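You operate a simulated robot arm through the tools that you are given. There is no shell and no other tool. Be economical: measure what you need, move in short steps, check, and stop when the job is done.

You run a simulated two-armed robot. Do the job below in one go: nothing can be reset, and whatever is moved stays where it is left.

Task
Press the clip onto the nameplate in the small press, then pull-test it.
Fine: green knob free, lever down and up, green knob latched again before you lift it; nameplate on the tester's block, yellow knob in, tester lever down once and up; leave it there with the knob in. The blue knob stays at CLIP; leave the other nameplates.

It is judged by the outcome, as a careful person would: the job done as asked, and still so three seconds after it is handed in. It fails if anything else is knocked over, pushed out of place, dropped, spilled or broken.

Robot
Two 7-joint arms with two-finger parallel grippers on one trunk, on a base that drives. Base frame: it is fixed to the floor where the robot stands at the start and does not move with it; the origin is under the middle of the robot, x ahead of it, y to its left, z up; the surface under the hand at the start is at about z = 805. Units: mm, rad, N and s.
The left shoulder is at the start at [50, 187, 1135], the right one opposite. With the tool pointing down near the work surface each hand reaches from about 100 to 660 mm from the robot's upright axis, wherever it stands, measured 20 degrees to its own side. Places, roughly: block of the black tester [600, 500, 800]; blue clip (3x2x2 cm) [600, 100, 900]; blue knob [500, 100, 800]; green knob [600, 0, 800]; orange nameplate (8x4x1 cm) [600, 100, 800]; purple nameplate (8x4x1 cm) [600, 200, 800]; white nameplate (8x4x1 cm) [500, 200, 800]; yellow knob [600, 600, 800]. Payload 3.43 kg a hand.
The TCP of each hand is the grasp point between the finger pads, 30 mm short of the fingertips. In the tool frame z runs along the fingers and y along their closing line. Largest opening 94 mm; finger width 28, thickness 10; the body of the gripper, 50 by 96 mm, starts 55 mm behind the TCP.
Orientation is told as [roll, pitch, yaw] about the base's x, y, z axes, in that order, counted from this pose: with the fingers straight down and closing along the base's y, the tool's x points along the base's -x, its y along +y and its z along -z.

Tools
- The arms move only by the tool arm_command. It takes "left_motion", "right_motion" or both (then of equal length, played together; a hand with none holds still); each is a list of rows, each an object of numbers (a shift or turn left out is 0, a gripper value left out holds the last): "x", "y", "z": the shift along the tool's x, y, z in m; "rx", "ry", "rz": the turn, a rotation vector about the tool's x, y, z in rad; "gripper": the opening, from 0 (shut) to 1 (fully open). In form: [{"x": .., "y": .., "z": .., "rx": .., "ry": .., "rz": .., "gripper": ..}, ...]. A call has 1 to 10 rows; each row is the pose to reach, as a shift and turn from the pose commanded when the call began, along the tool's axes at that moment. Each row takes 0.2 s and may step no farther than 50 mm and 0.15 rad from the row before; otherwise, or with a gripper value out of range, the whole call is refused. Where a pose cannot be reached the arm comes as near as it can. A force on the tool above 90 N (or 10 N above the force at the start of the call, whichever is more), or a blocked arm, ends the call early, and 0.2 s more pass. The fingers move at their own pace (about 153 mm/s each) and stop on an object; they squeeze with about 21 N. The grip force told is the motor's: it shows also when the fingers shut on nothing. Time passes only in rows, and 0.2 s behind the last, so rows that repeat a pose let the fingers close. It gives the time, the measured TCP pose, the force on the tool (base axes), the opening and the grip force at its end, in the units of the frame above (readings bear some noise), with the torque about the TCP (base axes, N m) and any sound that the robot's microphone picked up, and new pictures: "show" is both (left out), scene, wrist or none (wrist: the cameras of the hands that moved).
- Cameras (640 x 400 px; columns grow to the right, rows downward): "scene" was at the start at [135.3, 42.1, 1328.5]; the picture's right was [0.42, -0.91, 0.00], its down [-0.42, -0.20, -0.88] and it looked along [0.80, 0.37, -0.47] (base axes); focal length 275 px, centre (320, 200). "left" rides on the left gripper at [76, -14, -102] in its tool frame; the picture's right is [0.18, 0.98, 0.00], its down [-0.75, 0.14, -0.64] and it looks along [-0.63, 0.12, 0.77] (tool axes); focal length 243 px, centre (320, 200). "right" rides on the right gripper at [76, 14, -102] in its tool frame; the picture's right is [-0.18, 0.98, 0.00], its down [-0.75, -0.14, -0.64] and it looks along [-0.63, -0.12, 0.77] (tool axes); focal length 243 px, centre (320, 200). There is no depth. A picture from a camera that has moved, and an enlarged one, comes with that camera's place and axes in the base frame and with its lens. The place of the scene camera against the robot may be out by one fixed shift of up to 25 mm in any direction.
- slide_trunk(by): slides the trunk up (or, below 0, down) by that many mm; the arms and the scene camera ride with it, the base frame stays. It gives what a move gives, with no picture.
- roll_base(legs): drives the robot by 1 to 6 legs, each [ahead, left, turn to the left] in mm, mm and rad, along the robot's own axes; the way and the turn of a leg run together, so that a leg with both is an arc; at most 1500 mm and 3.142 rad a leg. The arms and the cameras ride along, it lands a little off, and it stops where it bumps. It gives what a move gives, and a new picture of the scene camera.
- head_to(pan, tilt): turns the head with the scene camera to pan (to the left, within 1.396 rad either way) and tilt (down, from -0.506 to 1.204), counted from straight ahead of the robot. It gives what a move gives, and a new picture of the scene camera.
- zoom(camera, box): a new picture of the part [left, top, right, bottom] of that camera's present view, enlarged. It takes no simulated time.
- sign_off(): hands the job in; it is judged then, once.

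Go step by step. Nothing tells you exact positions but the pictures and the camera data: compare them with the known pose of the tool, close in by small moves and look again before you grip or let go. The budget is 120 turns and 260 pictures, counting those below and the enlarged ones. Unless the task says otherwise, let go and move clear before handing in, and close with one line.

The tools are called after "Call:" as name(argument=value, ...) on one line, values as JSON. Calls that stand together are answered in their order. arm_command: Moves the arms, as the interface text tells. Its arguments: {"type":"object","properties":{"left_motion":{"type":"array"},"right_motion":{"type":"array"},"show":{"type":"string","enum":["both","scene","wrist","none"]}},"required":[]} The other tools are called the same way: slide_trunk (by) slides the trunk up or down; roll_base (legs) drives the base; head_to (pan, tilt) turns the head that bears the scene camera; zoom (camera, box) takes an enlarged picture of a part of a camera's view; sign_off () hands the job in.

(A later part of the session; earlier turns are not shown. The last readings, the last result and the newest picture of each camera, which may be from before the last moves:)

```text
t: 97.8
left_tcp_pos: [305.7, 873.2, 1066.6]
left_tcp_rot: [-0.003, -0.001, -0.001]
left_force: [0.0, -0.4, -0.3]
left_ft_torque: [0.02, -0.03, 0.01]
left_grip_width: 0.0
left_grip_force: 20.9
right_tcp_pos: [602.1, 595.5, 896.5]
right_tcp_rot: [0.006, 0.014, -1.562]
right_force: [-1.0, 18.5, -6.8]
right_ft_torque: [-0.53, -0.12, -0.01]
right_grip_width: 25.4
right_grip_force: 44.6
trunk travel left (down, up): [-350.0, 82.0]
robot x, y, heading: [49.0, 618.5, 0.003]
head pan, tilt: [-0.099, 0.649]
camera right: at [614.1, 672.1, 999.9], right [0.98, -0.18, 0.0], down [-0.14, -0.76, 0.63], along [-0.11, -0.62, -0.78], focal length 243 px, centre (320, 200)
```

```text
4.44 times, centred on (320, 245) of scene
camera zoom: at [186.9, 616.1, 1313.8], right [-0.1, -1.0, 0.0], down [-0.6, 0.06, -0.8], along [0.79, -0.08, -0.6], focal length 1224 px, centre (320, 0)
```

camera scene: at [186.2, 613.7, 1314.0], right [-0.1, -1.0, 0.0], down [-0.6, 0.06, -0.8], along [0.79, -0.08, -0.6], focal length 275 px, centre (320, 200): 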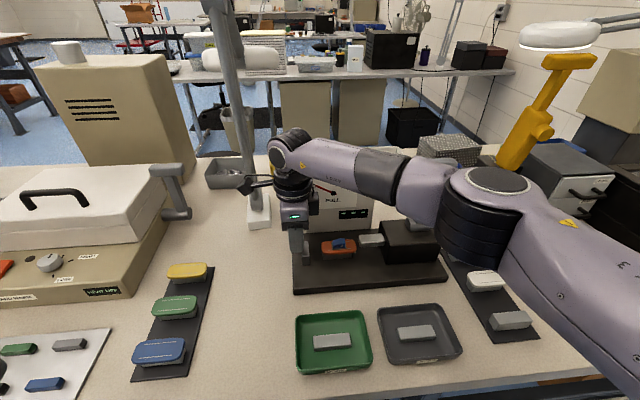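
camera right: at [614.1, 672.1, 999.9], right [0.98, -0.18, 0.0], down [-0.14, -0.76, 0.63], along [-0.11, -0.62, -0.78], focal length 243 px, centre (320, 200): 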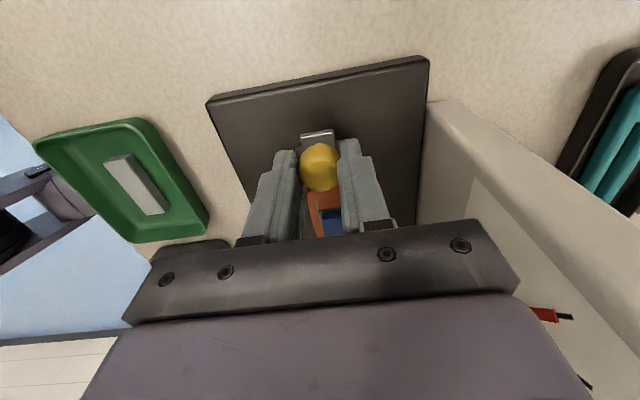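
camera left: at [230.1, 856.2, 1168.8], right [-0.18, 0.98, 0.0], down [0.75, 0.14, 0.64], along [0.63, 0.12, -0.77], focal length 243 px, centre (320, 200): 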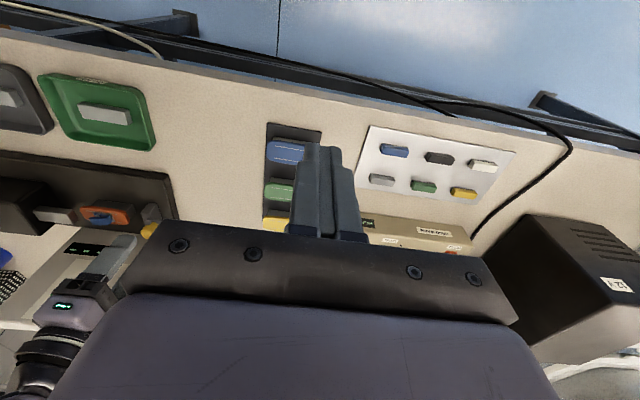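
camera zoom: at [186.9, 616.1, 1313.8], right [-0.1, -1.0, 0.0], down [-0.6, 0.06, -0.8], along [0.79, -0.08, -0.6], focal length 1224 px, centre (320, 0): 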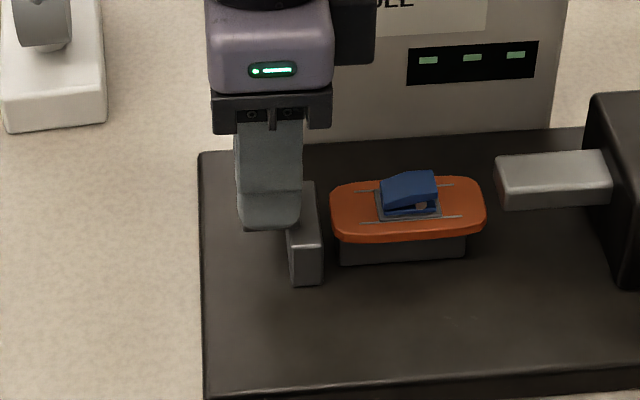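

The grey jaw moves with the knob and now sits against the plate end, at 18 N. One more small push will confirm the stop.

Call:
arm_command(right_motion=[{"x": -0.003}, {"x": -0.006}], show="none")

Call:
arm_command(right_motion=[{"x": 0.005}, {"x": 0.009}, {"x": 0.009, "gripper": 0.6}, {"x": 0.009}, {"x": 0.009, "z": -0.03}, {"x": 0.009, "z": -0.07}, {"x": 0.009, "z": -0.11}, {"x": 0.009, "z": -0.14}])

Call:
zoom(camera="scene", box=[270, 200, 370, 290])

Call:
zoom(camera="right", box=[180, 0, 480, 240])

```text
t: 98.4
left_tcp_pos: [306.8, 875.0, 1065.7]
left_tcp_rot: [-0.005, 0.001, -0.001]
left_force: [0.7, -0.7, -0.4]
left_ft_torque: [0.0, 0.01, -0.01]
left_grip_width: 0.3
left_grip_force: 21.4
right_tcp_pos: [602.4, 595.7, 895.2]
right_tcp_rot: [0.005, 0.022, -1.558]
right_force: [3.2, 35.9, -7.9]
right_ft_torque: [0.99, -0.09, 0.06]
right_grip_width: 25.6
right_grip_force: 45.5
trunk travel left (down, up): [-350.0, 82.0]
robot x, y, heading: [45.3, 623.3, -0.006]
head pan, tilt: [-0.099, 0.649]
```

```text
t: 100.2
left_tcp_pos: [306.6, 871.3, 1067.5]
left_tcp_rot: [-0.001, -0.001, 0.0]
left_force: [-0.9, -0.4, -0.2]
left_ft_torque: [-0.02, 0.01, -0.02]
left_grip_width: 0.0
left_grip_force: 21.2
right_tcp_pos: [602.1, 592.2, 1036.6]
right_tcp_rot: [0.005, 0.009, -1.57]
right_force: [0.2, -1.2, 0.2]
right_ft_torque: [-0.03, -0.02, 0.02]
right_grip_width: 56.7
right_grip_force: 0.0
trunk travel left (down, up): [-350.0, 82.0]
robot x, y, heading: [44.5, 618.7, 0.001]
head pan, tilt: [-0.099, 0.649]
camera scene: at [186.1, 613.9, 1314.0], right [-0.1, -1.0, 0.0], down [-0.6, 0.06, -0.8], along [0.79, -0.08, -0.6], focal length 275 px, centre (320, 200)
camera right: at [614.5, 668.3, 1140.8], right [0.98, -0.18, 0.0], down [-0.14, -0.76, 0.63], along [-0.11, -0.62, -0.77], focal length 243 px, centre (320, 200)
```

scene: 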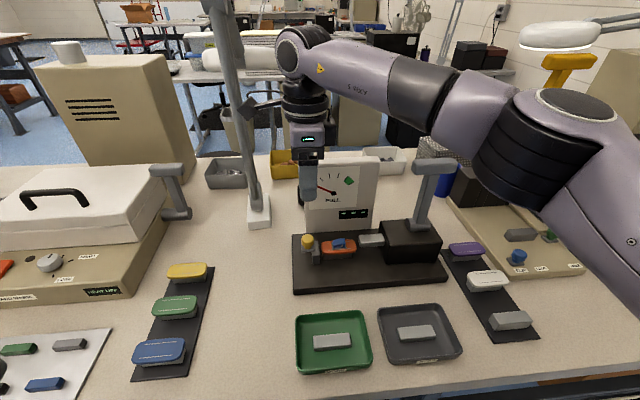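
right: 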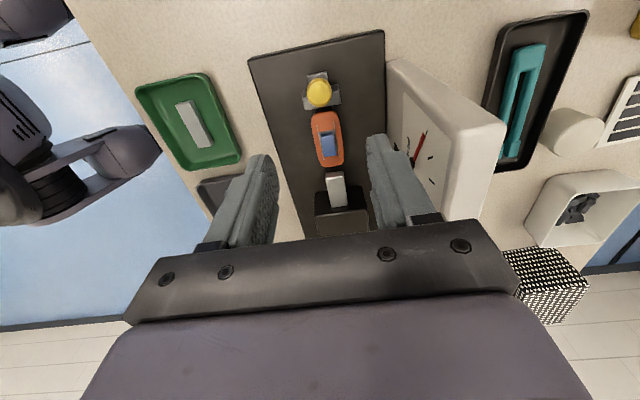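

```text
4.44 times, centred on (320, 245) of scene
camera zoom: at [186.1, 613.9, 1314.0], right [-0.1, -1.0, 0.0], down [-0.6, 0.06, -0.8], along [0.79, -0.08, -0.6], focal length 1224 px, centre (320, 0)
```

zoom: 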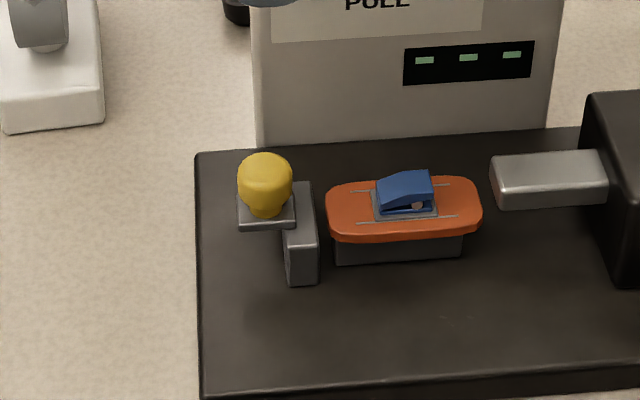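

```text
1.67 times, centred on (330, 120) of right
camera zoom: at [614.5, 668.3, 1140.8], right [0.98, -0.18, 0.0], down [-0.14, -0.76, 0.63], along [-0.11, -0.62, -0.77], focal length 404 px, centre (303, 333)
```

zoom: 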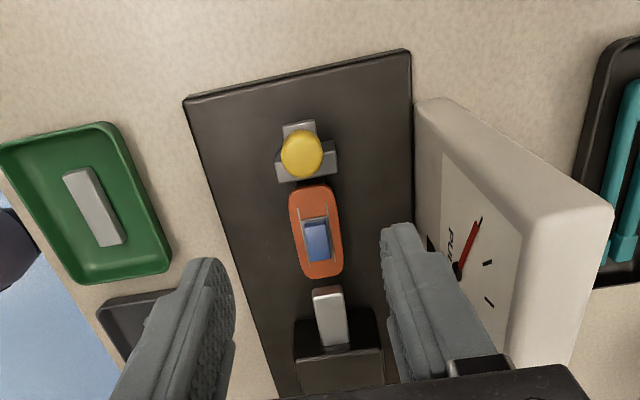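

The yellow knob is in. Next is the tester lever: I'll pull the right hand back, straighten its yaw and tilt it forward as a closed fist to measure the grey handle.

Call:
arm_command(right_motion=[{"y": -0.035, "z": -0.01}, {"y": -0.07, "z": -0.02, "rz": -0.14}, {"y": -0.105, "z": -0.03, "rz": -0.28, "gripper": 0}, {"y": -0.14, "x": -0.02, "z": -0.03, "rz": -0.42}, {"y": -0.17, "x": -0.05, "z": -0.03, "rz": -0.56}, {"y": -0.18, "x": -0.09, "z": -0.03, "rz": -0.7}, {"y": -0.18, "x": -0.13, "z": -0.03, "rz": -0.84}, {"y": -0.18, "x": -0.17, "z": -0.03, "rz": -0.98}, {"y": -0.18, "x": -0.21, "z": -0.03, "rz": -1.12}, {"y": -0.18, "x": -0.24, "z": -0.03, "rz": -1.26}], show="none")

Call:
arm_command(right_motion=[{"rz": -0.14}, {"rz": -0.31}], show="none")

Call:
arm_command(right_motion=[{"rz": -0.14}, {"rz": -0.28}, {"rz": -0.31}], show="wrist")

```text
t: 102.4
left_tcp_pos: [306.1, 871.8, 1067.5]
left_tcp_rot: [-0.002, -0.002, 0.0]
left_force: [0.9, 0.0, 0.6]
left_ft_torque: [0.01, 0.02, 0.0]
left_grip_width: 0.0
left_grip_force: 21.4
right_tcp_pos: [423.1, 351.7, 1061.7]
right_tcp_rot: [0.011, -0.001, -0.307]
right_force: [0.0, -0.3, -0.6]
right_ft_torque: [0.03, 0.0, 0.03]
right_grip_width: 0.0
right_grip_force: 20.8
trunk travel left (down, up): [-350.0, 82.0]
robot x, y, heading: [47.8, 621.0, 0.006]
head pan, tilt: [-0.099, 0.649]
```

```text
refused: row 2 steps farther than a row can; nothing moved
```

```text
t: 103.2
left_tcp_pos: [306.2, 871.8, 1066.6]
left_tcp_rot: [-0.003, -0.001, 0.0]
left_force: [-0.1, 0.0, 0.3]
left_ft_torque: [0.04, -0.01, 0.02]
left_grip_width: 0.1
left_grip_force: 20.4
right_tcp_pos: [422.4, 352.5, 1062.5]
right_tcp_rot: [0.01, -0.004, 0.002]
right_force: [-0.1, -0.2, 0.4]
right_ft_torque: [0.03, -0.01, 0.02]
right_grip_width: 0.0
right_grip_force: 21.0
trunk travel left (down, up): [-350.0, 82.0]
robot x, y, heading: [49.8, 617.3, 0.007]
head pan, tilt: [-0.099, 0.649]
camera right: at [344.7, 365.8, 1165.2], right [0.18, 0.98, 0.01], down [0.75, -0.15, 0.64], along [0.64, -0.11, -0.76], focal length 243 px, centre (320, 200)
```

right: 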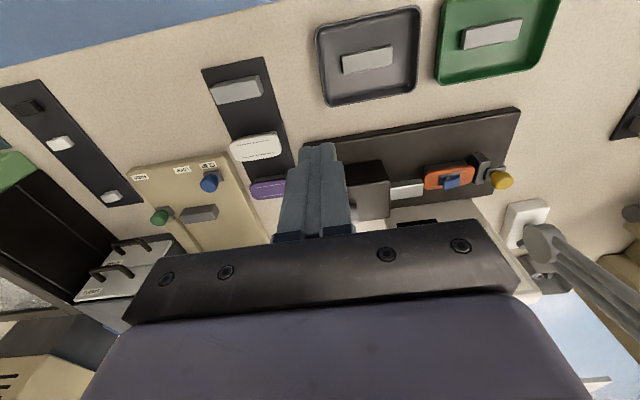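

Tilt forward 45° and shift to the right to see the handle.

Call:
arm_command(right_motion=[{"ry": -0.13, "y": -0.01}, {"ry": -0.26, "y": -0.03, "z": -0.02}, {"ry": -0.39, "y": -0.05, "z": -0.03}, {"ry": -0.52, "y": -0.07, "z": -0.04}, {"ry": -0.65, "y": -0.08, "z": -0.05}, {"ry": -0.785, "y": -0.08, "z": -0.05}, {"ry": -0.785, "y": -0.08, "z": -0.05}])

Call:
zoom(camera="right", box=[240, 0, 540, 240])

Call:
zoom(camera="scene", box=[370, 140, 470, 290])

```text
t: 104.8
left_tcp_pos: [306.4, 871.1, 1069.0]
left_tcp_rot: [-0.001, -0.001, 0.0]
left_force: [-0.2, 0.6, 0.1]
left_ft_torque: [-0.01, 0.02, 0.0]
left_grip_width: 0.3
left_grip_force: 20.7
right_tcp_pos: [422.8, 271.0, 1112.1]
right_tcp_rot: [0.014, -0.792, -0.009]
right_force: [-0.6, 0.2, 0.5]
right_ft_torque: [0.01, 0.01, 0.0]
right_grip_width: 0.4
right_grip_force: 20.8
trunk travel left (down, up): [-350.0, 82.0]
robot x, y, heading: [44.1, 614.9, 0.002]
head pan, tilt: [-0.099, 0.649]
camera scene: at [186.4, 613.8, 1313.9], right [-0.1, -1.0, 0.0], down [-0.6, 0.06, -0.8], along [0.79, -0.08, -0.6], focal length 275 px, centre (320, 200)
camera right: at [294.6, 285.8, 1130.5], right [0.13, 0.98, 0.14], down [0.07, -0.15, 0.99], along [0.99, -0.12, -0.09], focal length 243 px, centre (320, 200)
```

scene: 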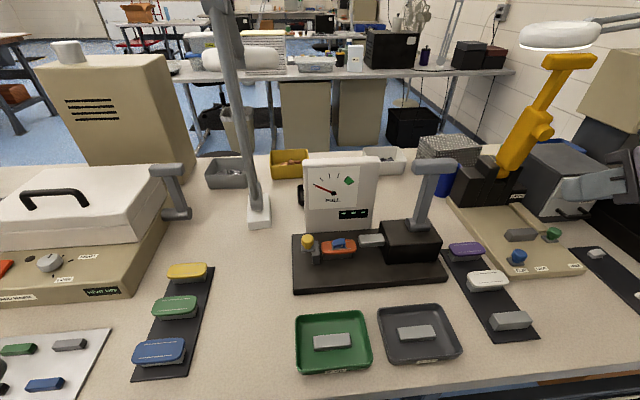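
right: 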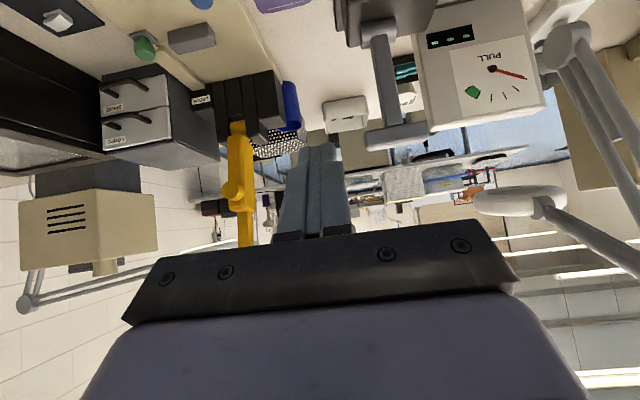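

```text
1.67 times, centred on (390, 120) of right
camera zoom: at [294.6, 285.8, 1130.5], right [0.13, 0.98, 0.14], down [0.07, -0.15, 0.99], along [0.99, -0.12, -0.09], focal length 404 px, centre (203, 333)
```

zoom: 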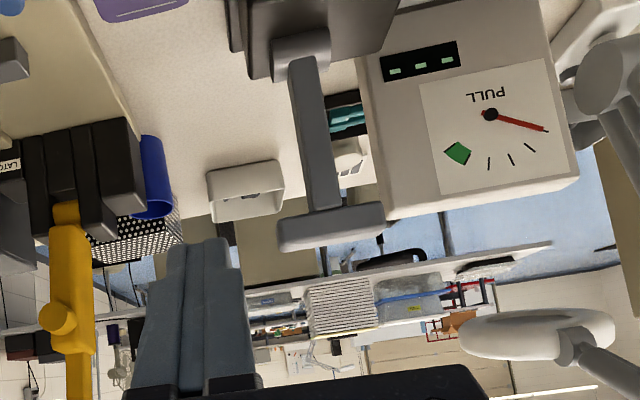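

```text
2.67 times, centred on (420, 215) of scene
camera zoom: at [186.4, 613.8, 1313.9], right [-0.1, -1.0, 0.0], down [-0.6, 0.06, -0.8], along [0.79, -0.08, -0.6], focal length 734 px, centre (53, 160)
```

zoom: 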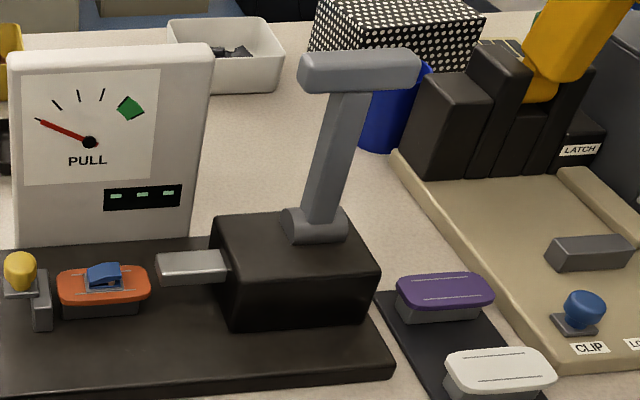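

The handle bar is at about (611, 357, 1038), spanning y 316–398, with the pivot near (622, 358, 880). I'll go over the bar's right half (y 330) and down behind it, as with the press.

Call:
arm_command(right_motion=[{"x": -0.0269, "z": -0.0269, "y": 0.02}, {"x": -0.0587, "z": 0.005, "y": 0.035}, {"x": -0.0905, "z": 0.0368, "y": 0.05}, {"x": -0.1223, "z": 0.0686, "y": 0.059}, {"x": -0.1541, "z": 0.1004, "y": 0.059}, {"x": -0.1874, "z": 0.1336, "y": 0.059}, {"x": -0.1605, "z": 0.1605, "y": 0.059}, {"x": -0.1357, "z": 0.1852, "y": 0.059}, {"x": -0.1357, "z": 0.1852, "y": 0.059}])

Call:
zoom(camera="right", box=[200, 0, 500, 240])

Call:
zoom(camera="scene", box=[370, 120, 490, 290])

```text
t: 106.8
left_tcp_pos: [305.5, 871.5, 1066.5]
left_tcp_rot: [-0.001, -0.001, -0.001]
left_force: [-0.1, -0.5, -0.2]
left_ft_torque: [0.01, -0.01, -0.03]
left_grip_width: 0.0
left_grip_force: 21.3
right_tcp_pos: [649.3, 330.5, 1078.3]
right_tcp_rot: [0.017, -0.79, -0.011]
right_force: [-0.5, 0.3, -0.3]
right_ft_torque: [-0.01, 0.0, -0.04]
right_grip_width: 0.0
right_grip_force: 21.2
trunk travel left (down, up): [-350.0, 82.0]
robot x, y, heading: [47.4, 616.5, 0.0]
head pan, tilt: [-0.099, 0.649]
camera scene: at [186.2, 613.9, 1314.0], right [-0.1, -1.0, 0.0], down [-0.6, 0.06, -0.8], along [0.79, -0.08, -0.6], focal length 275 px, centre (320, 200)
camera right: at [521.9, 344.8, 1096.7], right [0.13, 0.98, 0.14], down [0.07, -0.15, 0.99], along [0.99, -0.12, -0.09], focal length 243 px, centre (320, 200)
```

scene: 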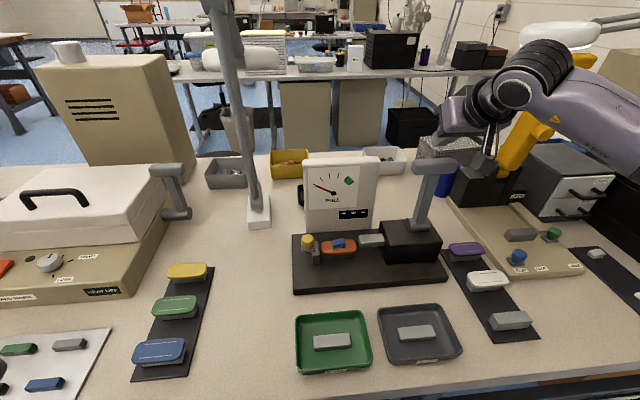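
right: 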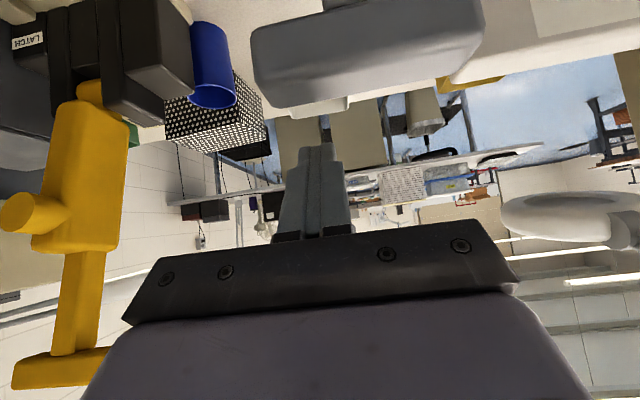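

```text
1.67 times, centred on (350, 120) of right
camera zoom: at [521.9, 344.8, 1096.7], right [0.13, 0.98, 0.14], down [0.07, -0.15, 0.99], along [0.99, -0.12, -0.09], focal length 404 px, centre (270, 333)
```

zoom: 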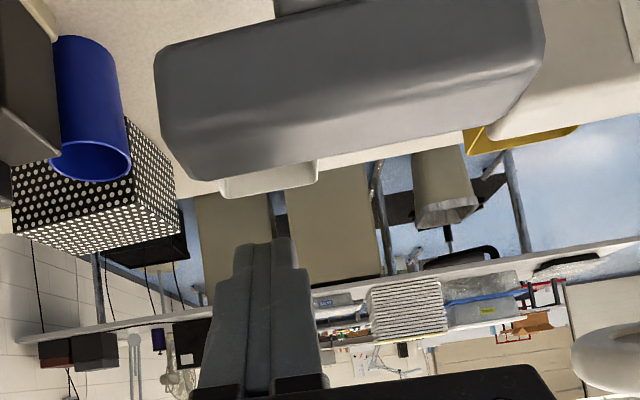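

```text
2.35 times, centred on (430, 205) of scene
camera zoom: at [186.2, 613.9, 1314.0], right [-0.1, -1.0, 0.0], down [-0.6, 0.06, -0.8], along [0.79, -0.08, -0.6], focal length 648 px, centre (61, 188)
```

zoom: 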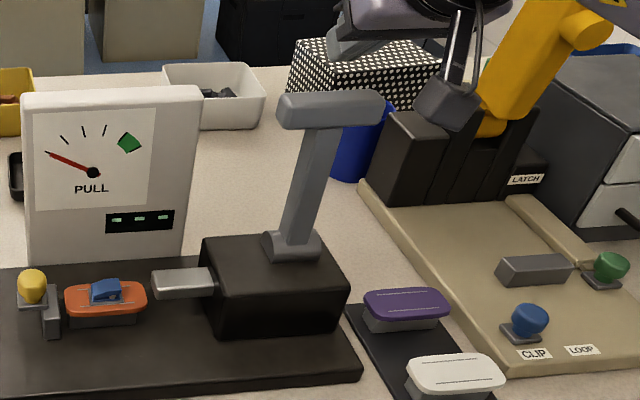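

The fist is behind the bar. I'll pull along the arc through the first half.

Call:
arm_command(right_motion=[{"x": 0.0336, "z": -0.004}, {"x": 0.0484, "z": -0.0147}, {"x": 0.0651, "z": -0.0242, "ry": -0.01}, {"x": 0.0829, "z": -0.0325, "ry": -0.05}, {"x": 0.1048, "z": -0.039, "ry": -0.09}, {"x": 0.1243, "z": -0.0422, "ry": -0.13}, {"x": 0.1469, "z": -0.043, "ry": -0.17}])

Call:
zoom(camera="scene", box=[290, 140, 490, 300])

```text
t: 108.4
left_tcp_pos: [300.5, 871.3, 1070.5]
left_tcp_rot: [-0.002, -0.01, -0.001]
left_force: [0.2, -0.7, 0.3]
left_ft_torque: [0.03, 0.0, -0.01]
left_grip_width: 0.1
left_grip_force: 20.6
right_tcp_pos: [507.6, 331.4, 1014.0]
right_tcp_rot: [0.018, -0.979, -0.016]
right_force: [-43.0, -12.6, 44.6]
right_ft_torque: [-0.25, 0.91, 0.0]
right_grip_width: 0.1
right_grip_force: 21.2
trunk travel left (down, up): [-350.0, 82.0]
robot x, y, heading: [45.7, 620.0, -0.005]
head pan, tilt: [-0.099, 0.649]
camera scene: at [177.5, 614.1, 1315.4], right [-0.1, -1.0, 0.0], down [-0.59, 0.06, -0.8], along [0.8, -0.08, -0.6], focal length 275 px, centre (320, 200)
camera right: at [379.6, 346.3, 1007.7], right [0.1, 0.98, 0.16], down [-0.11, -0.15, 0.98], along [0.99, -0.12, 0.1], focal length 243 px, centre (320, 200)
```

scene: 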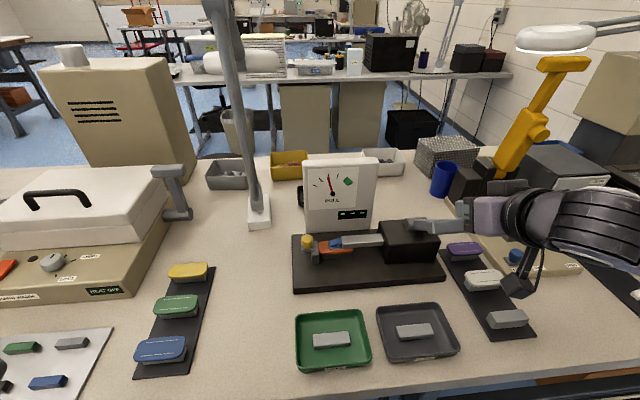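
right: 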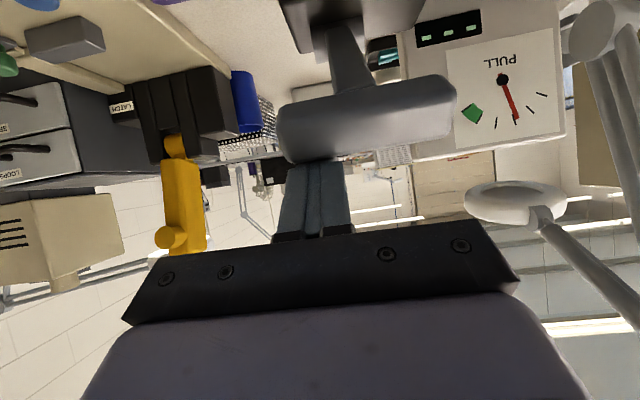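

```text
2.50 times, centred on (390, 220) of scene
camera zoom: at [177.5, 614.1, 1315.4], right [-0.1, -1.0, 0.0], down [-0.59, 0.06, -0.8], along [0.8, -0.08, -0.6], focal length 688 px, centre (145, 150)
```

zoom: 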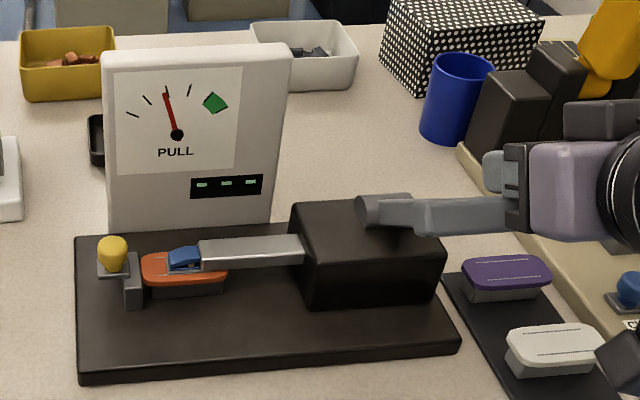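

The hook has come out under the clip and the needle is rising, so the mechanism works. The bar's arc is a bit wider than I assumed (radial load on the fingers), so I'll continue on a wider arc.

Call:
arm_command(right_motion=[{"x": -0.0005, "z": -0.0132}, {"x": 0.0258, "z": -0.0218, "ry": -0.06}, {"x": 0.0406, "z": -0.0204, "ry": -0.095}, {"x": 0.0552, "z": -0.0187, "ry": -0.13}, {"x": 0.0692, "z": -0.015, "ry": -0.165}, {"x": 0.0835, "z": -0.0108, "ry": -0.2}])

Call:
zoom(camera="scene", box=[290, 140, 490, 300])

```text
t: 109.8
left_tcp_pos: [306.3, 873.3, 1066.1]
left_tcp_rot: [-0.002, 0.002, -0.001]
left_force: [-0.3, 0.8, 0.1]
left_ft_torque: [0.02, 0.02, 0.03]
left_grip_width: 0.0
left_grip_force: 20.7
right_tcp_pos: [478.6, 332.4, 989.1]
right_tcp_rot: [0.011, -1.078, -0.012]
right_force: [30.3, 5.4, 23.5]
right_ft_torque: [0.14, -1.26, 0.1]
right_grip_width: 0.1
right_grip_force: 21.2
right hand out of reach, approached as far as the arm can: row 4, 5, 6
trunk travel left (down, up): [-350.0, 82.0]
robot x, y, heading: [44.4, 617.0, 0.005]
head pan, tilt: [-0.099, 0.649]
camera scene: at [187.8, 615.5, 1313.8], right [-0.1, -1.0, 0.0], down [-0.6, 0.06, -0.8], along [0.79, -0.08, -0.61], focal length 275 px, centre (320, 200)
camera right: at [351.7, 347.2, 971.1], right [0.09, 0.98, 0.17], down [-0.21, -0.15, 0.97], along [0.97, -0.12, 0.19], focal length 243 px, centre (320, 200)
```

scene: 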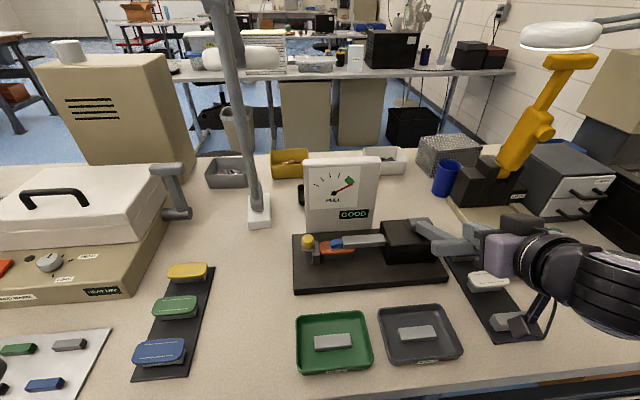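
right: 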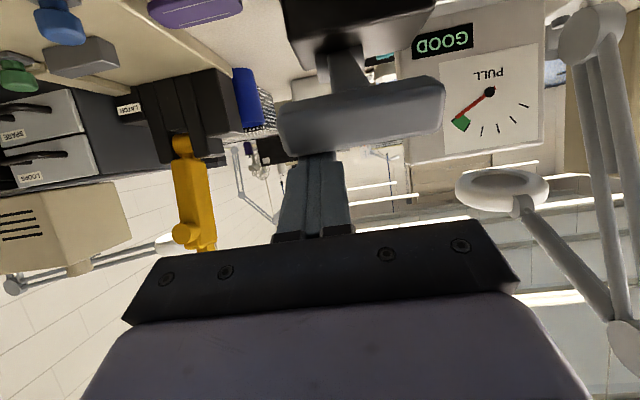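

```text
2.50 times, centred on (390, 220) of scene
camera zoom: at [187.8, 615.5, 1313.8], right [-0.1, -1.0, 0.0], down [-0.6, 0.06, -0.8], along [0.79, -0.08, -0.61], focal length 688 px, centre (145, 150)
```

zoom: 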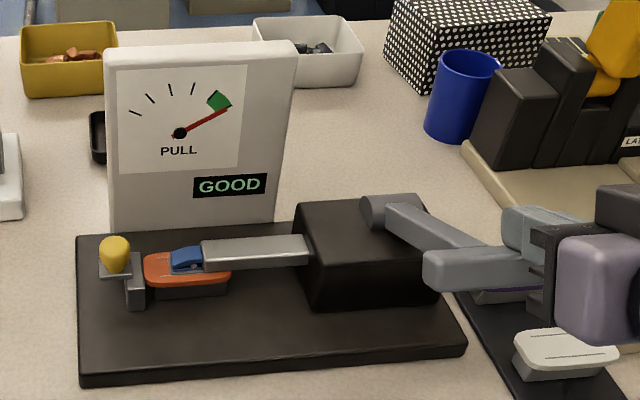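

The display reads GOOD with the needle in the green. I'll press just a little more, without rotating, to make sure the lever is at its stop.

Call:
arm_command(right_motion=[{"x": 0.004}, {"x": 0.008}, {"x": 0.012}], show="none")

Call:
zoom(camera="scene", box=[290, 140, 490, 300])

```text
t: 110.6
left_tcp_pos: [307.1, 876.7, 1065.9]
left_tcp_rot: [-0.008, 0.002, 0.003]
left_force: [-0.1, 0.4, -0.3]
left_ft_torque: [0.01, 0.01, -0.01]
left_grip_width: 0.0
left_grip_force: 20.6
right_tcp_pos: [476.8, 338.6, 990.5]
right_tcp_rot: [0.021, -1.105, -0.003]
right_force: [52.7, 18.9, 50.9]
right_ft_torque: [0.09, -1.02, -0.18]
right_grip_width: 0.1
right_grip_force: 20.5
right hand out of reach, approached as far as the arm can: row 2
trunk travel left (down, up): [-350.0, 82.0]
robot x, y, heading: [48.3, 617.4, 0.005]
head pan, tilt: [-0.099, 0.649]
```

```text
2.50 times, centred on (390, 220) of scene
camera zoom: at [188.9, 620.0, 1314.3], right [-0.1, -1.0, 0.01], down [-0.6, 0.05, -0.8], along [0.79, -0.08, -0.61], focal length 688 px, centre (145, 150)
```

zoom: 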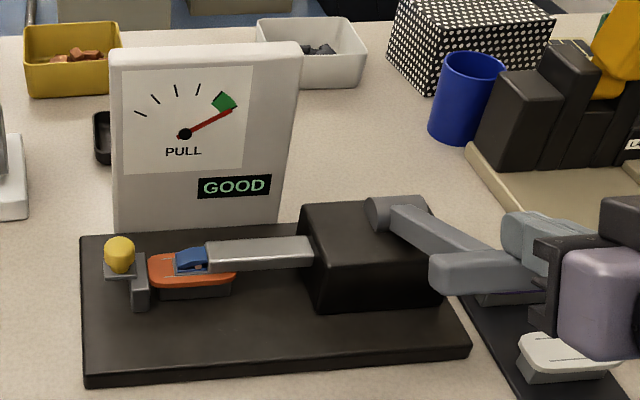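

The force rose to 75 N without further travel, so this is the down stop. Now I'll ease off and see whether the lever follows.

Call:
arm_command(right_motion=[{"x": -0.012}, {"x": -0.03}, {"x": -0.06}, {"x": -0.09}])

Call:
zoom(camera="right", box=[200, 0, 500, 240])

Call:
zoom(camera="scene", box=[290, 140, 490, 300])

```text
t: 111.6
left_tcp_pos: [306.2, 870.9, 1068.3]
left_tcp_rot: [-0.001, -0.001, 0.0]
left_force: [-0.5, -0.8, 0.3]
left_ft_torque: [0.0, 0.02, 0.01]
left_grip_width: 0.0
left_grip_force: 21.1
right_tcp_pos: [513.5, 329.9, 1049.4]
right_tcp_rot: [0.021, -1.052, -0.02]
right_force: [-0.4, -0.5, -1.2]
right_ft_torque: [0.01, -0.03, 0.03]
right_grip_width: 0.0
right_grip_force: 21.0
trunk travel left (down, up): [-350.0, 82.0]
robot x, y, heading: [47.7, 620.5, 0.007]
head pan, tilt: [-0.099, 0.649]
camera scene: at [186.4, 613.8, 1313.8], right [-0.1, -1.0, 0.0], down [-0.6, 0.06, -0.8], along [0.79, -0.08, -0.6], focal length 275 px, centre (320, 200)
camera right: at [385.7, 345.8, 1034.8], right [0.09, 0.98, 0.17], down [-0.18, -0.15, 0.97], along [0.98, -0.12, 0.17], focal length 243 px, centre (320, 200)
```

scene: 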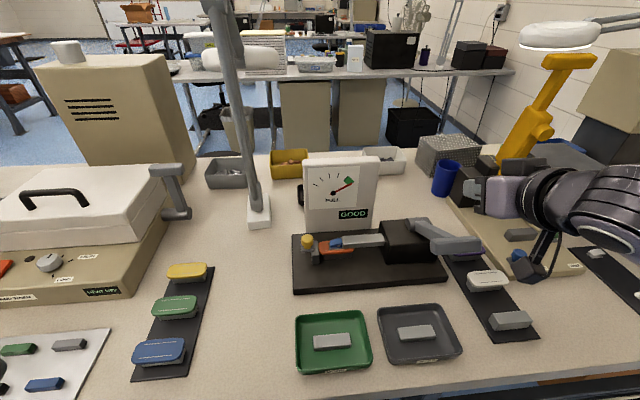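
right: 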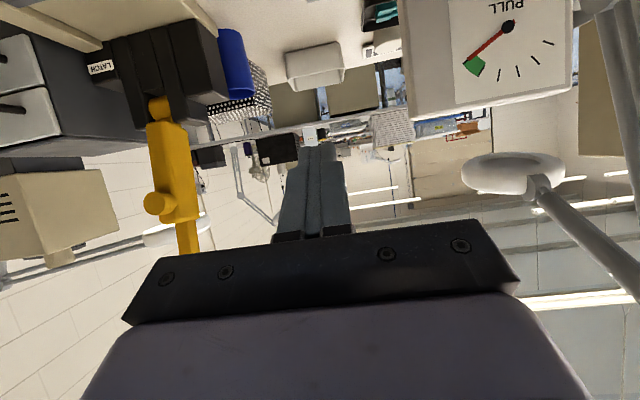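

```text
1.67 times, centred on (350, 120) of right
camera zoom: at [385.7, 345.8, 1034.8], right [0.09, 0.98, 0.17], down [-0.18, -0.15, 0.97], along [0.98, -0.12, 0.17], focal length 404 px, centre (270, 333)
```

zoom: 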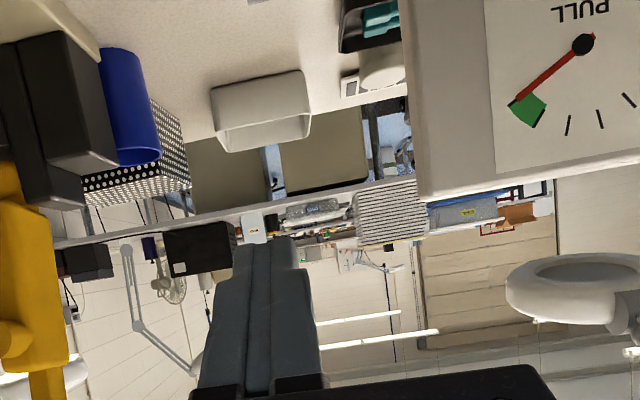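

```text
2.50 times, centred on (390, 220) of scene
camera zoom: at [186.4, 613.8, 1313.8], right [-0.1, -1.0, 0.0], down [-0.6, 0.06, -0.8], along [0.79, -0.08, -0.6], focal length 688 px, centre (145, 150)
```

zoom: 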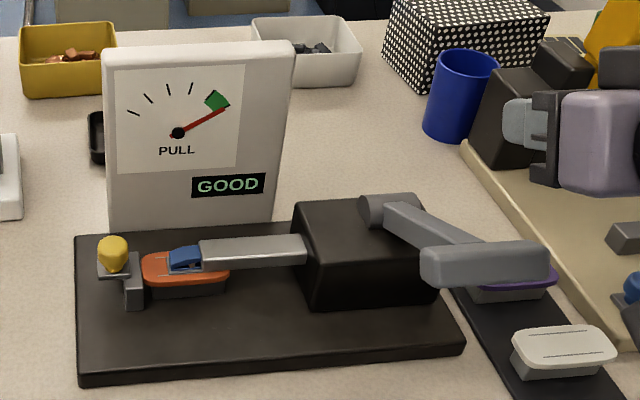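

The lever stays down, with the bar now at about (482, 357, 963). I'll go round in front and slide the fist under it.

Call:
arm_command(right_motion=[{"x": 0.0198, "z": -0.0347, "ry": 0.05}, {"x": 0.0397, "z": -0.0694, "ry": 0.1}, {"x": 0.0657, "z": -0.0949, "ry": 0.15}, {"x": 0.1048, "z": -0.0725, "ry": 0.15}, {"x": 0.1395, "z": -0.0527, "ry": 0.15}, {"x": 0.1646, "z": -0.0361, "ry": 0.15}, {"x": 0.1524, "z": -0.0108, "ry": 0.15}, {"x": 0.144, "z": 0.004, "ry": 0.15}, {"x": 0.144, "z": 0.004, "ry": 0.15}])

Call:
zoom(camera="right", box=[200, 0, 500, 240])

Call:
zoom(camera="scene", box=[290, 140, 490, 300])

```text
t: 112.9
left_tcp_pos: [297.6, 869.1, 1070.1]
left_tcp_rot: [-0.001, -0.013, -0.007]
left_force: [0.0, 0.6, 1.0]
left_ft_torque: [0.03, 0.0, -0.01]
left_grip_width: 0.2
left_grip_force: 21.3
right_tcp_pos: [439.9, 323.5, 962.2]
right_tcp_rot: [-0.001, -1.004, 0.011]
right_force: [-64.8, -8.1, 46.8]
right_ft_torque: [0.23, -1.27, -0.35]
right_grip_width: 0.0
right_grip_force: 20.9
right hand out of reach, approached as far as the arm can: row 2, 3, 4, 5, 6
trunk travel left (down, up): [-350.0, 82.0]
robot x, y, heading: [41.0, 615.5, -0.007]
head pan, tilt: [-0.099, 0.649]
stopped in row 6 (right hand): the force on the tool passed its limit at 157 N (the readings are from after the stop); the commanded pose is now the measured one
camera scene: at [172.4, 612.4, 1315.6], right [-0.11, -0.99, 0.0], down [-0.59, 0.06, -0.8], along [0.8, -0.08, -0.6], focal length 275 px, centre (320, 200)
camera right: at [310.0, 335.5, 954.4], right [0.09, 0.98, 0.16], down [-0.13, -0.14, 0.98], along [0.99, -0.11, 0.12], focal length 243 px, centre (320, 200)
```

scene: 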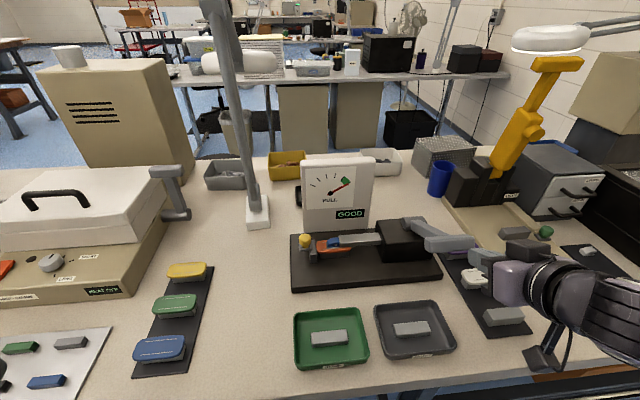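
right: 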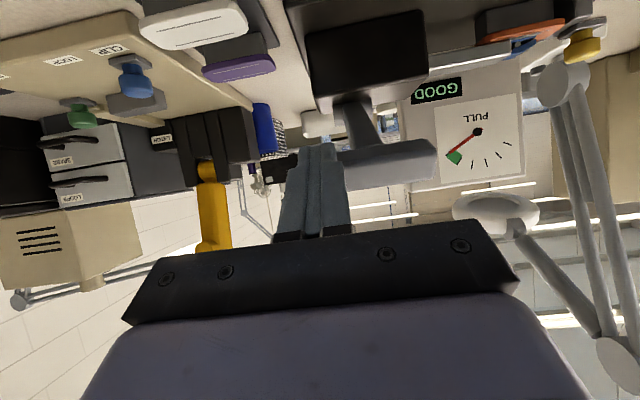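

```text
1.67 times, centred on (350, 120) of right
camera zoom: at [310.0, 335.5, 954.4], right [0.09, 0.98, 0.16], down [-0.13, -0.14, 0.98], along [0.99, -0.11, 0.12], focal length 404 px, centre (270, 333)
```

zoom: 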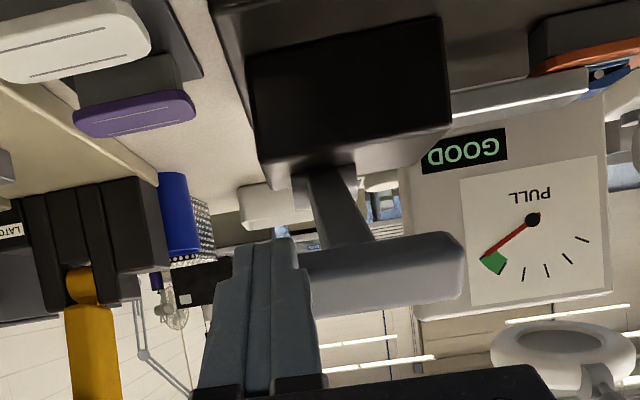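

```text
2.50 times, centred on (390, 220) of scene
camera zoom: at [172.4, 612.4, 1315.6], right [-0.11, -0.99, 0.0], down [-0.59, 0.06, -0.8], along [0.8, -0.08, -0.6], focal length 688 px, centre (145, 150)
```

zoom: 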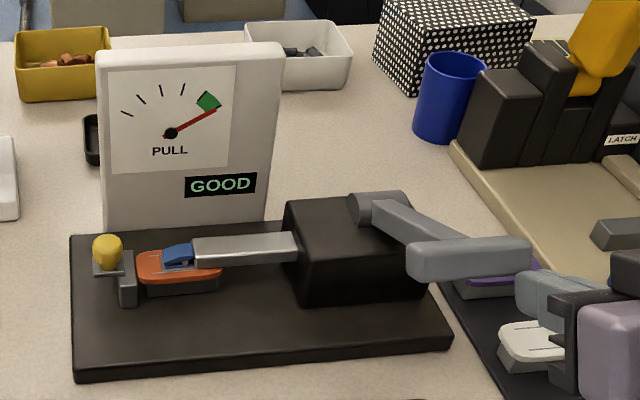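

The arm hit its inner reach limit, drifted into the bar and stopped; the lever is already on its stop and the tester hasn't moved. I'll back the base off 90 mm to get more room.

Call:
roll_base(legs=[[-90, 0, 0]])

Call:
zoom(camera="scene", box=[290, 100, 490, 260])

```text
t: 114.0
left_tcp_pos: [215.0, 869.5, 1067.3]
left_tcp_rot: [0.001, -0.002, -0.004]
left_force: [-0.6, 0.8, 0.1]
left_ft_torque: [0.0, 0.0, 0.01]
left_grip_width: 0.0
left_grip_force: 20.4
right_tcp_pos: [358.4, 320.1, 952.7]
right_tcp_rot: [0.001, -0.977, 0.005]
right_force: [-0.1, 0.4, 0.6]
right_ft_torque: [-0.03, -0.01, -0.02]
right_grip_width: 0.1
right_grip_force: 21.1
trunk travel left (down, up): [-350.0, 82.0]
robot x, y, heading: [-46.6, 618.3, -0.006]
head pan, tilt: [-0.099, 0.649]
camera scene: at [93.9, 613.2, 1314.0], right [-0.1, -0.99, 0.0], down [-0.6, 0.06, -0.8], along [0.79, -0.08, -0.6], focal length 275 px, centre (320, 200)
```

scene: 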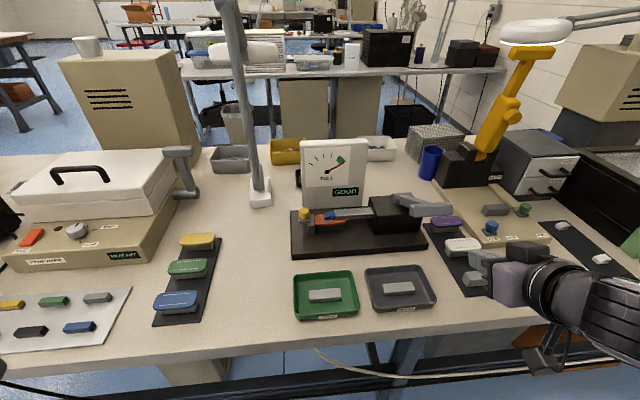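

```text
2.50 times, centred on (390, 180) of scene
camera zoom: at [93.9, 613.2, 1314.0], right [-0.1, -0.99, 0.0], down [-0.6, 0.06, -0.8], along [0.79, -0.08, -0.6], focal length 688 px, centre (145, 250)
```

zoom: 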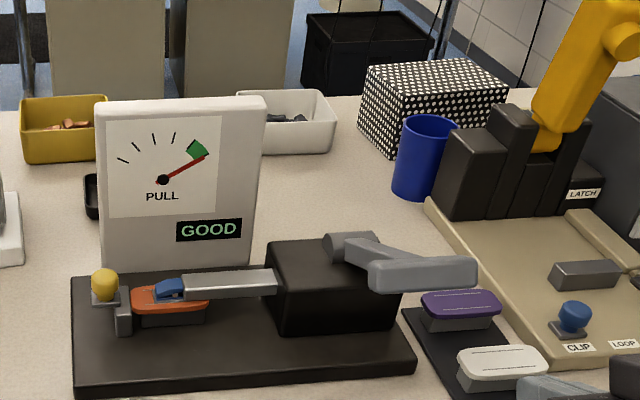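

All clear. Now down and forward to get under the bar.

Call:
arm_command(right_motion=[{"x": 0.0265, "z": 0.0179, "y": 0.005, "ry": 0.04}, {"x": 0.0013, "z": 0.0552, "y": 0.009, "ry": 0.077}, {"x": -0.0194, "z": 0.0895, "y": 0.009, "ry": 0.077}, {"x": -0.0194, "z": 0.0895, "y": 0.009, "ry": 0.077}])

Call:
zoom(camera="right", box=[200, 0, 500, 240])

Call:
zoom(camera="scene", box=[340, 140, 500, 300])

```text
t: 115.0
left_tcp_pos: [216.1, 871.2, 1067.6]
left_tcp_rot: [-0.002, -0.001, -0.004]
left_force: [0.5, -0.6, 0.8]
left_ft_torque: [-0.03, 0.02, -0.04]
left_grip_width: 0.4
left_grip_force: 20.7
right_tcp_pos: [443.0, 329.6, 917.5]
right_tcp_rot: [0.0, -0.898, 0.006]
right_force: [-0.4, 0.0, -0.3]
right_ft_torque: [0.02, 0.03, -0.02]
right_grip_width: 0.0
right_grip_force: 21.2
right hand out of reach, approached as far as the arm can: row 1
trunk travel left (down, up): [-350.0, 82.0]
robot x, y, heading: [-49.3, 615.6, -0.001]
head pan, tilt: [-0.099, 0.649]
camera scene: at [94.4, 613.2, 1314.0], right [-0.1, -0.99, 0.0], down [-0.6, 0.06, -0.8], along [0.79, -0.08, -0.6], focal length 275 px, centre (320, 200)
camera right: at [314.9, 344.2, 923.1], right [0.11, 0.98, 0.14], down [-0.03, -0.14, 0.99], along [0.99, -0.11, 0.02], focal length 243 px, centre (320, 200)
```

scene: 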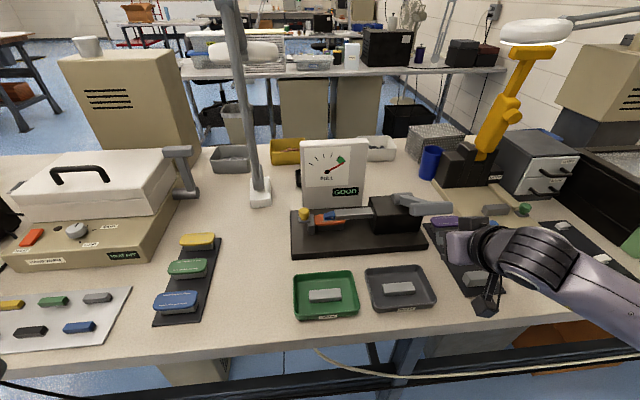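
right: 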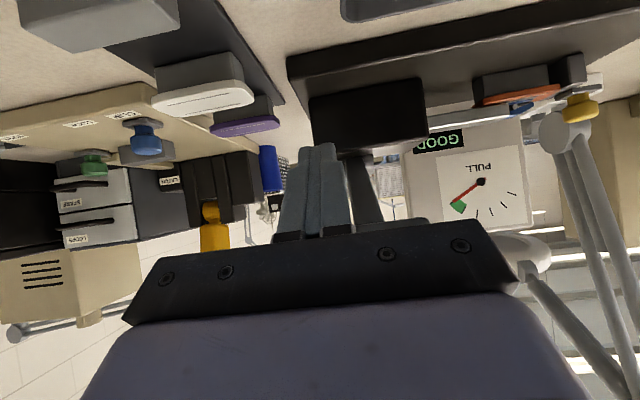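

```text
1.67 times, centred on (350, 120) of right
camera zoom: at [314.9, 344.2, 923.1], right [0.11, 0.98, 0.14], down [-0.03, -0.14, 0.99], along [0.99, -0.11, 0.02], focal length 404 px, centre (270, 333)
```

zoom: 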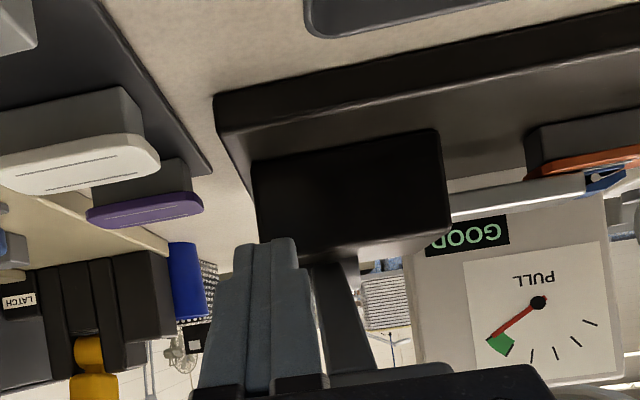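

```text
2.50 times, centred on (420, 220) of scene
camera zoom: at [94.4, 613.2, 1314.0], right [-0.1, -0.99, 0.0], down [-0.6, 0.06, -0.8], along [0.79, -0.08, -0.6], focal length 688 px, centre (70, 150)
```

zoom: 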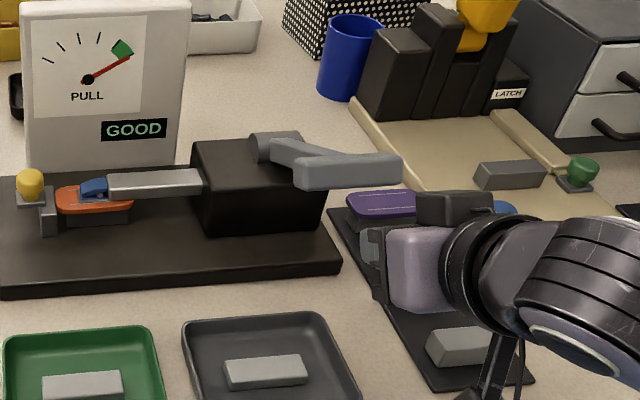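

The fist is beneath the bar. Now I'll lift it along its arc back to upright.

Call:
arm_command(right_motion=[{"x": -0.0125, "z": 0.0029}, {"x": -0.0294, "z": 0.0017}, {"x": -0.0578, "z": -0.0012, "ry": 0.04}, {"x": -0.0864, "z": 0.001, "ry": 0.08}, {"x": -0.114, "z": 0.0078, "ry": 0.12}, {"x": -0.1394, "z": 0.0195, "ry": 0.16}, {"x": -0.1582, "z": 0.032, "ry": 0.2}, {"x": -0.1716, "z": 0.0424, "ry": 0.24}])

Call:
zoom(camera="scene", box=[290, 110, 490, 270])

```text
t: 116.8
left_tcp_pos: [214.4, 870.8, 1068.2]
left_tcp_rot: [-0.002, -0.003, -0.004]
left_force: [-0.5, -0.3, -0.9]
left_ft_torque: [-0.02, 0.02, 0.01]
left_grip_width: 0.0
left_grip_force: 20.8
right_tcp_pos: [580.6, 329.4, 1026.3]
right_tcp_rot: [-0.004, -0.653, 0.008]
right_force: [-18.4, 1.9, -7.7]
right_ft_torque: [-0.17, 0.17, -0.1]
right_grip_width: 0.1
right_grip_force: 20.8
trunk travel left (down, up): [-350.0, 82.0]
robot x, y, heading: [-42.0, 621.1, 0.001]
head pan, tilt: [-0.099, 0.649]
camera scene: at [92.8, 613.0, 1314.1], right [-0.1, -0.99, 0.0], down [-0.6, 0.06, -0.8], along [0.79, -0.08, -0.6], focal length 275 px, centre (320, 200)
camera right: at [457.3, 344.6, 1060.8], right [0.14, 0.98, 0.11], down [0.21, -0.14, 0.97], along [0.97, -0.11, -0.23], focal length 243 px, centre (320, 200)
```

scene: 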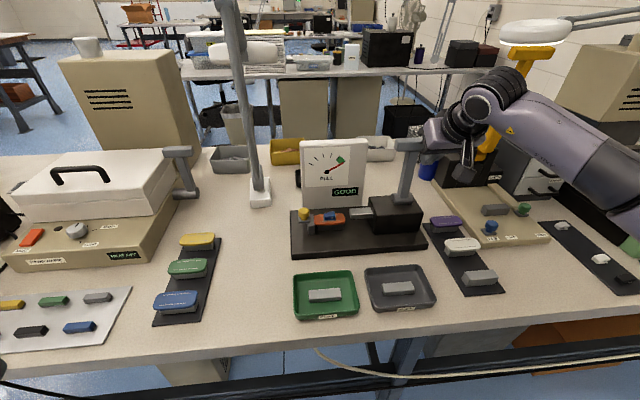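
right: 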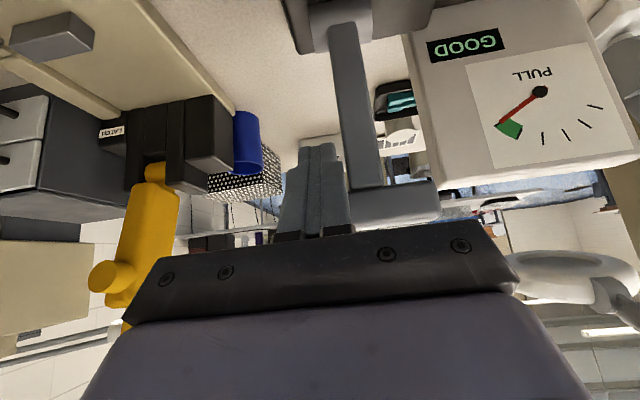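

```text
2.50 times, centred on (390, 190) of scene
camera zoom: at [92.8, 613.0, 1314.1], right [-0.1, -0.99, 0.0], down [-0.6, 0.06, -0.8], along [0.79, -0.08, -0.6], focal length 688 px, centre (145, 225)
```

zoom: 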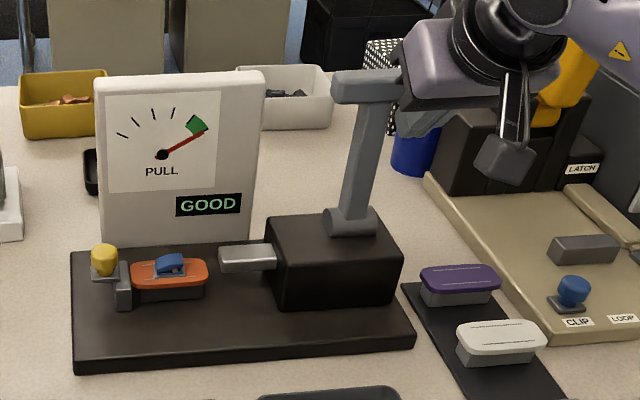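

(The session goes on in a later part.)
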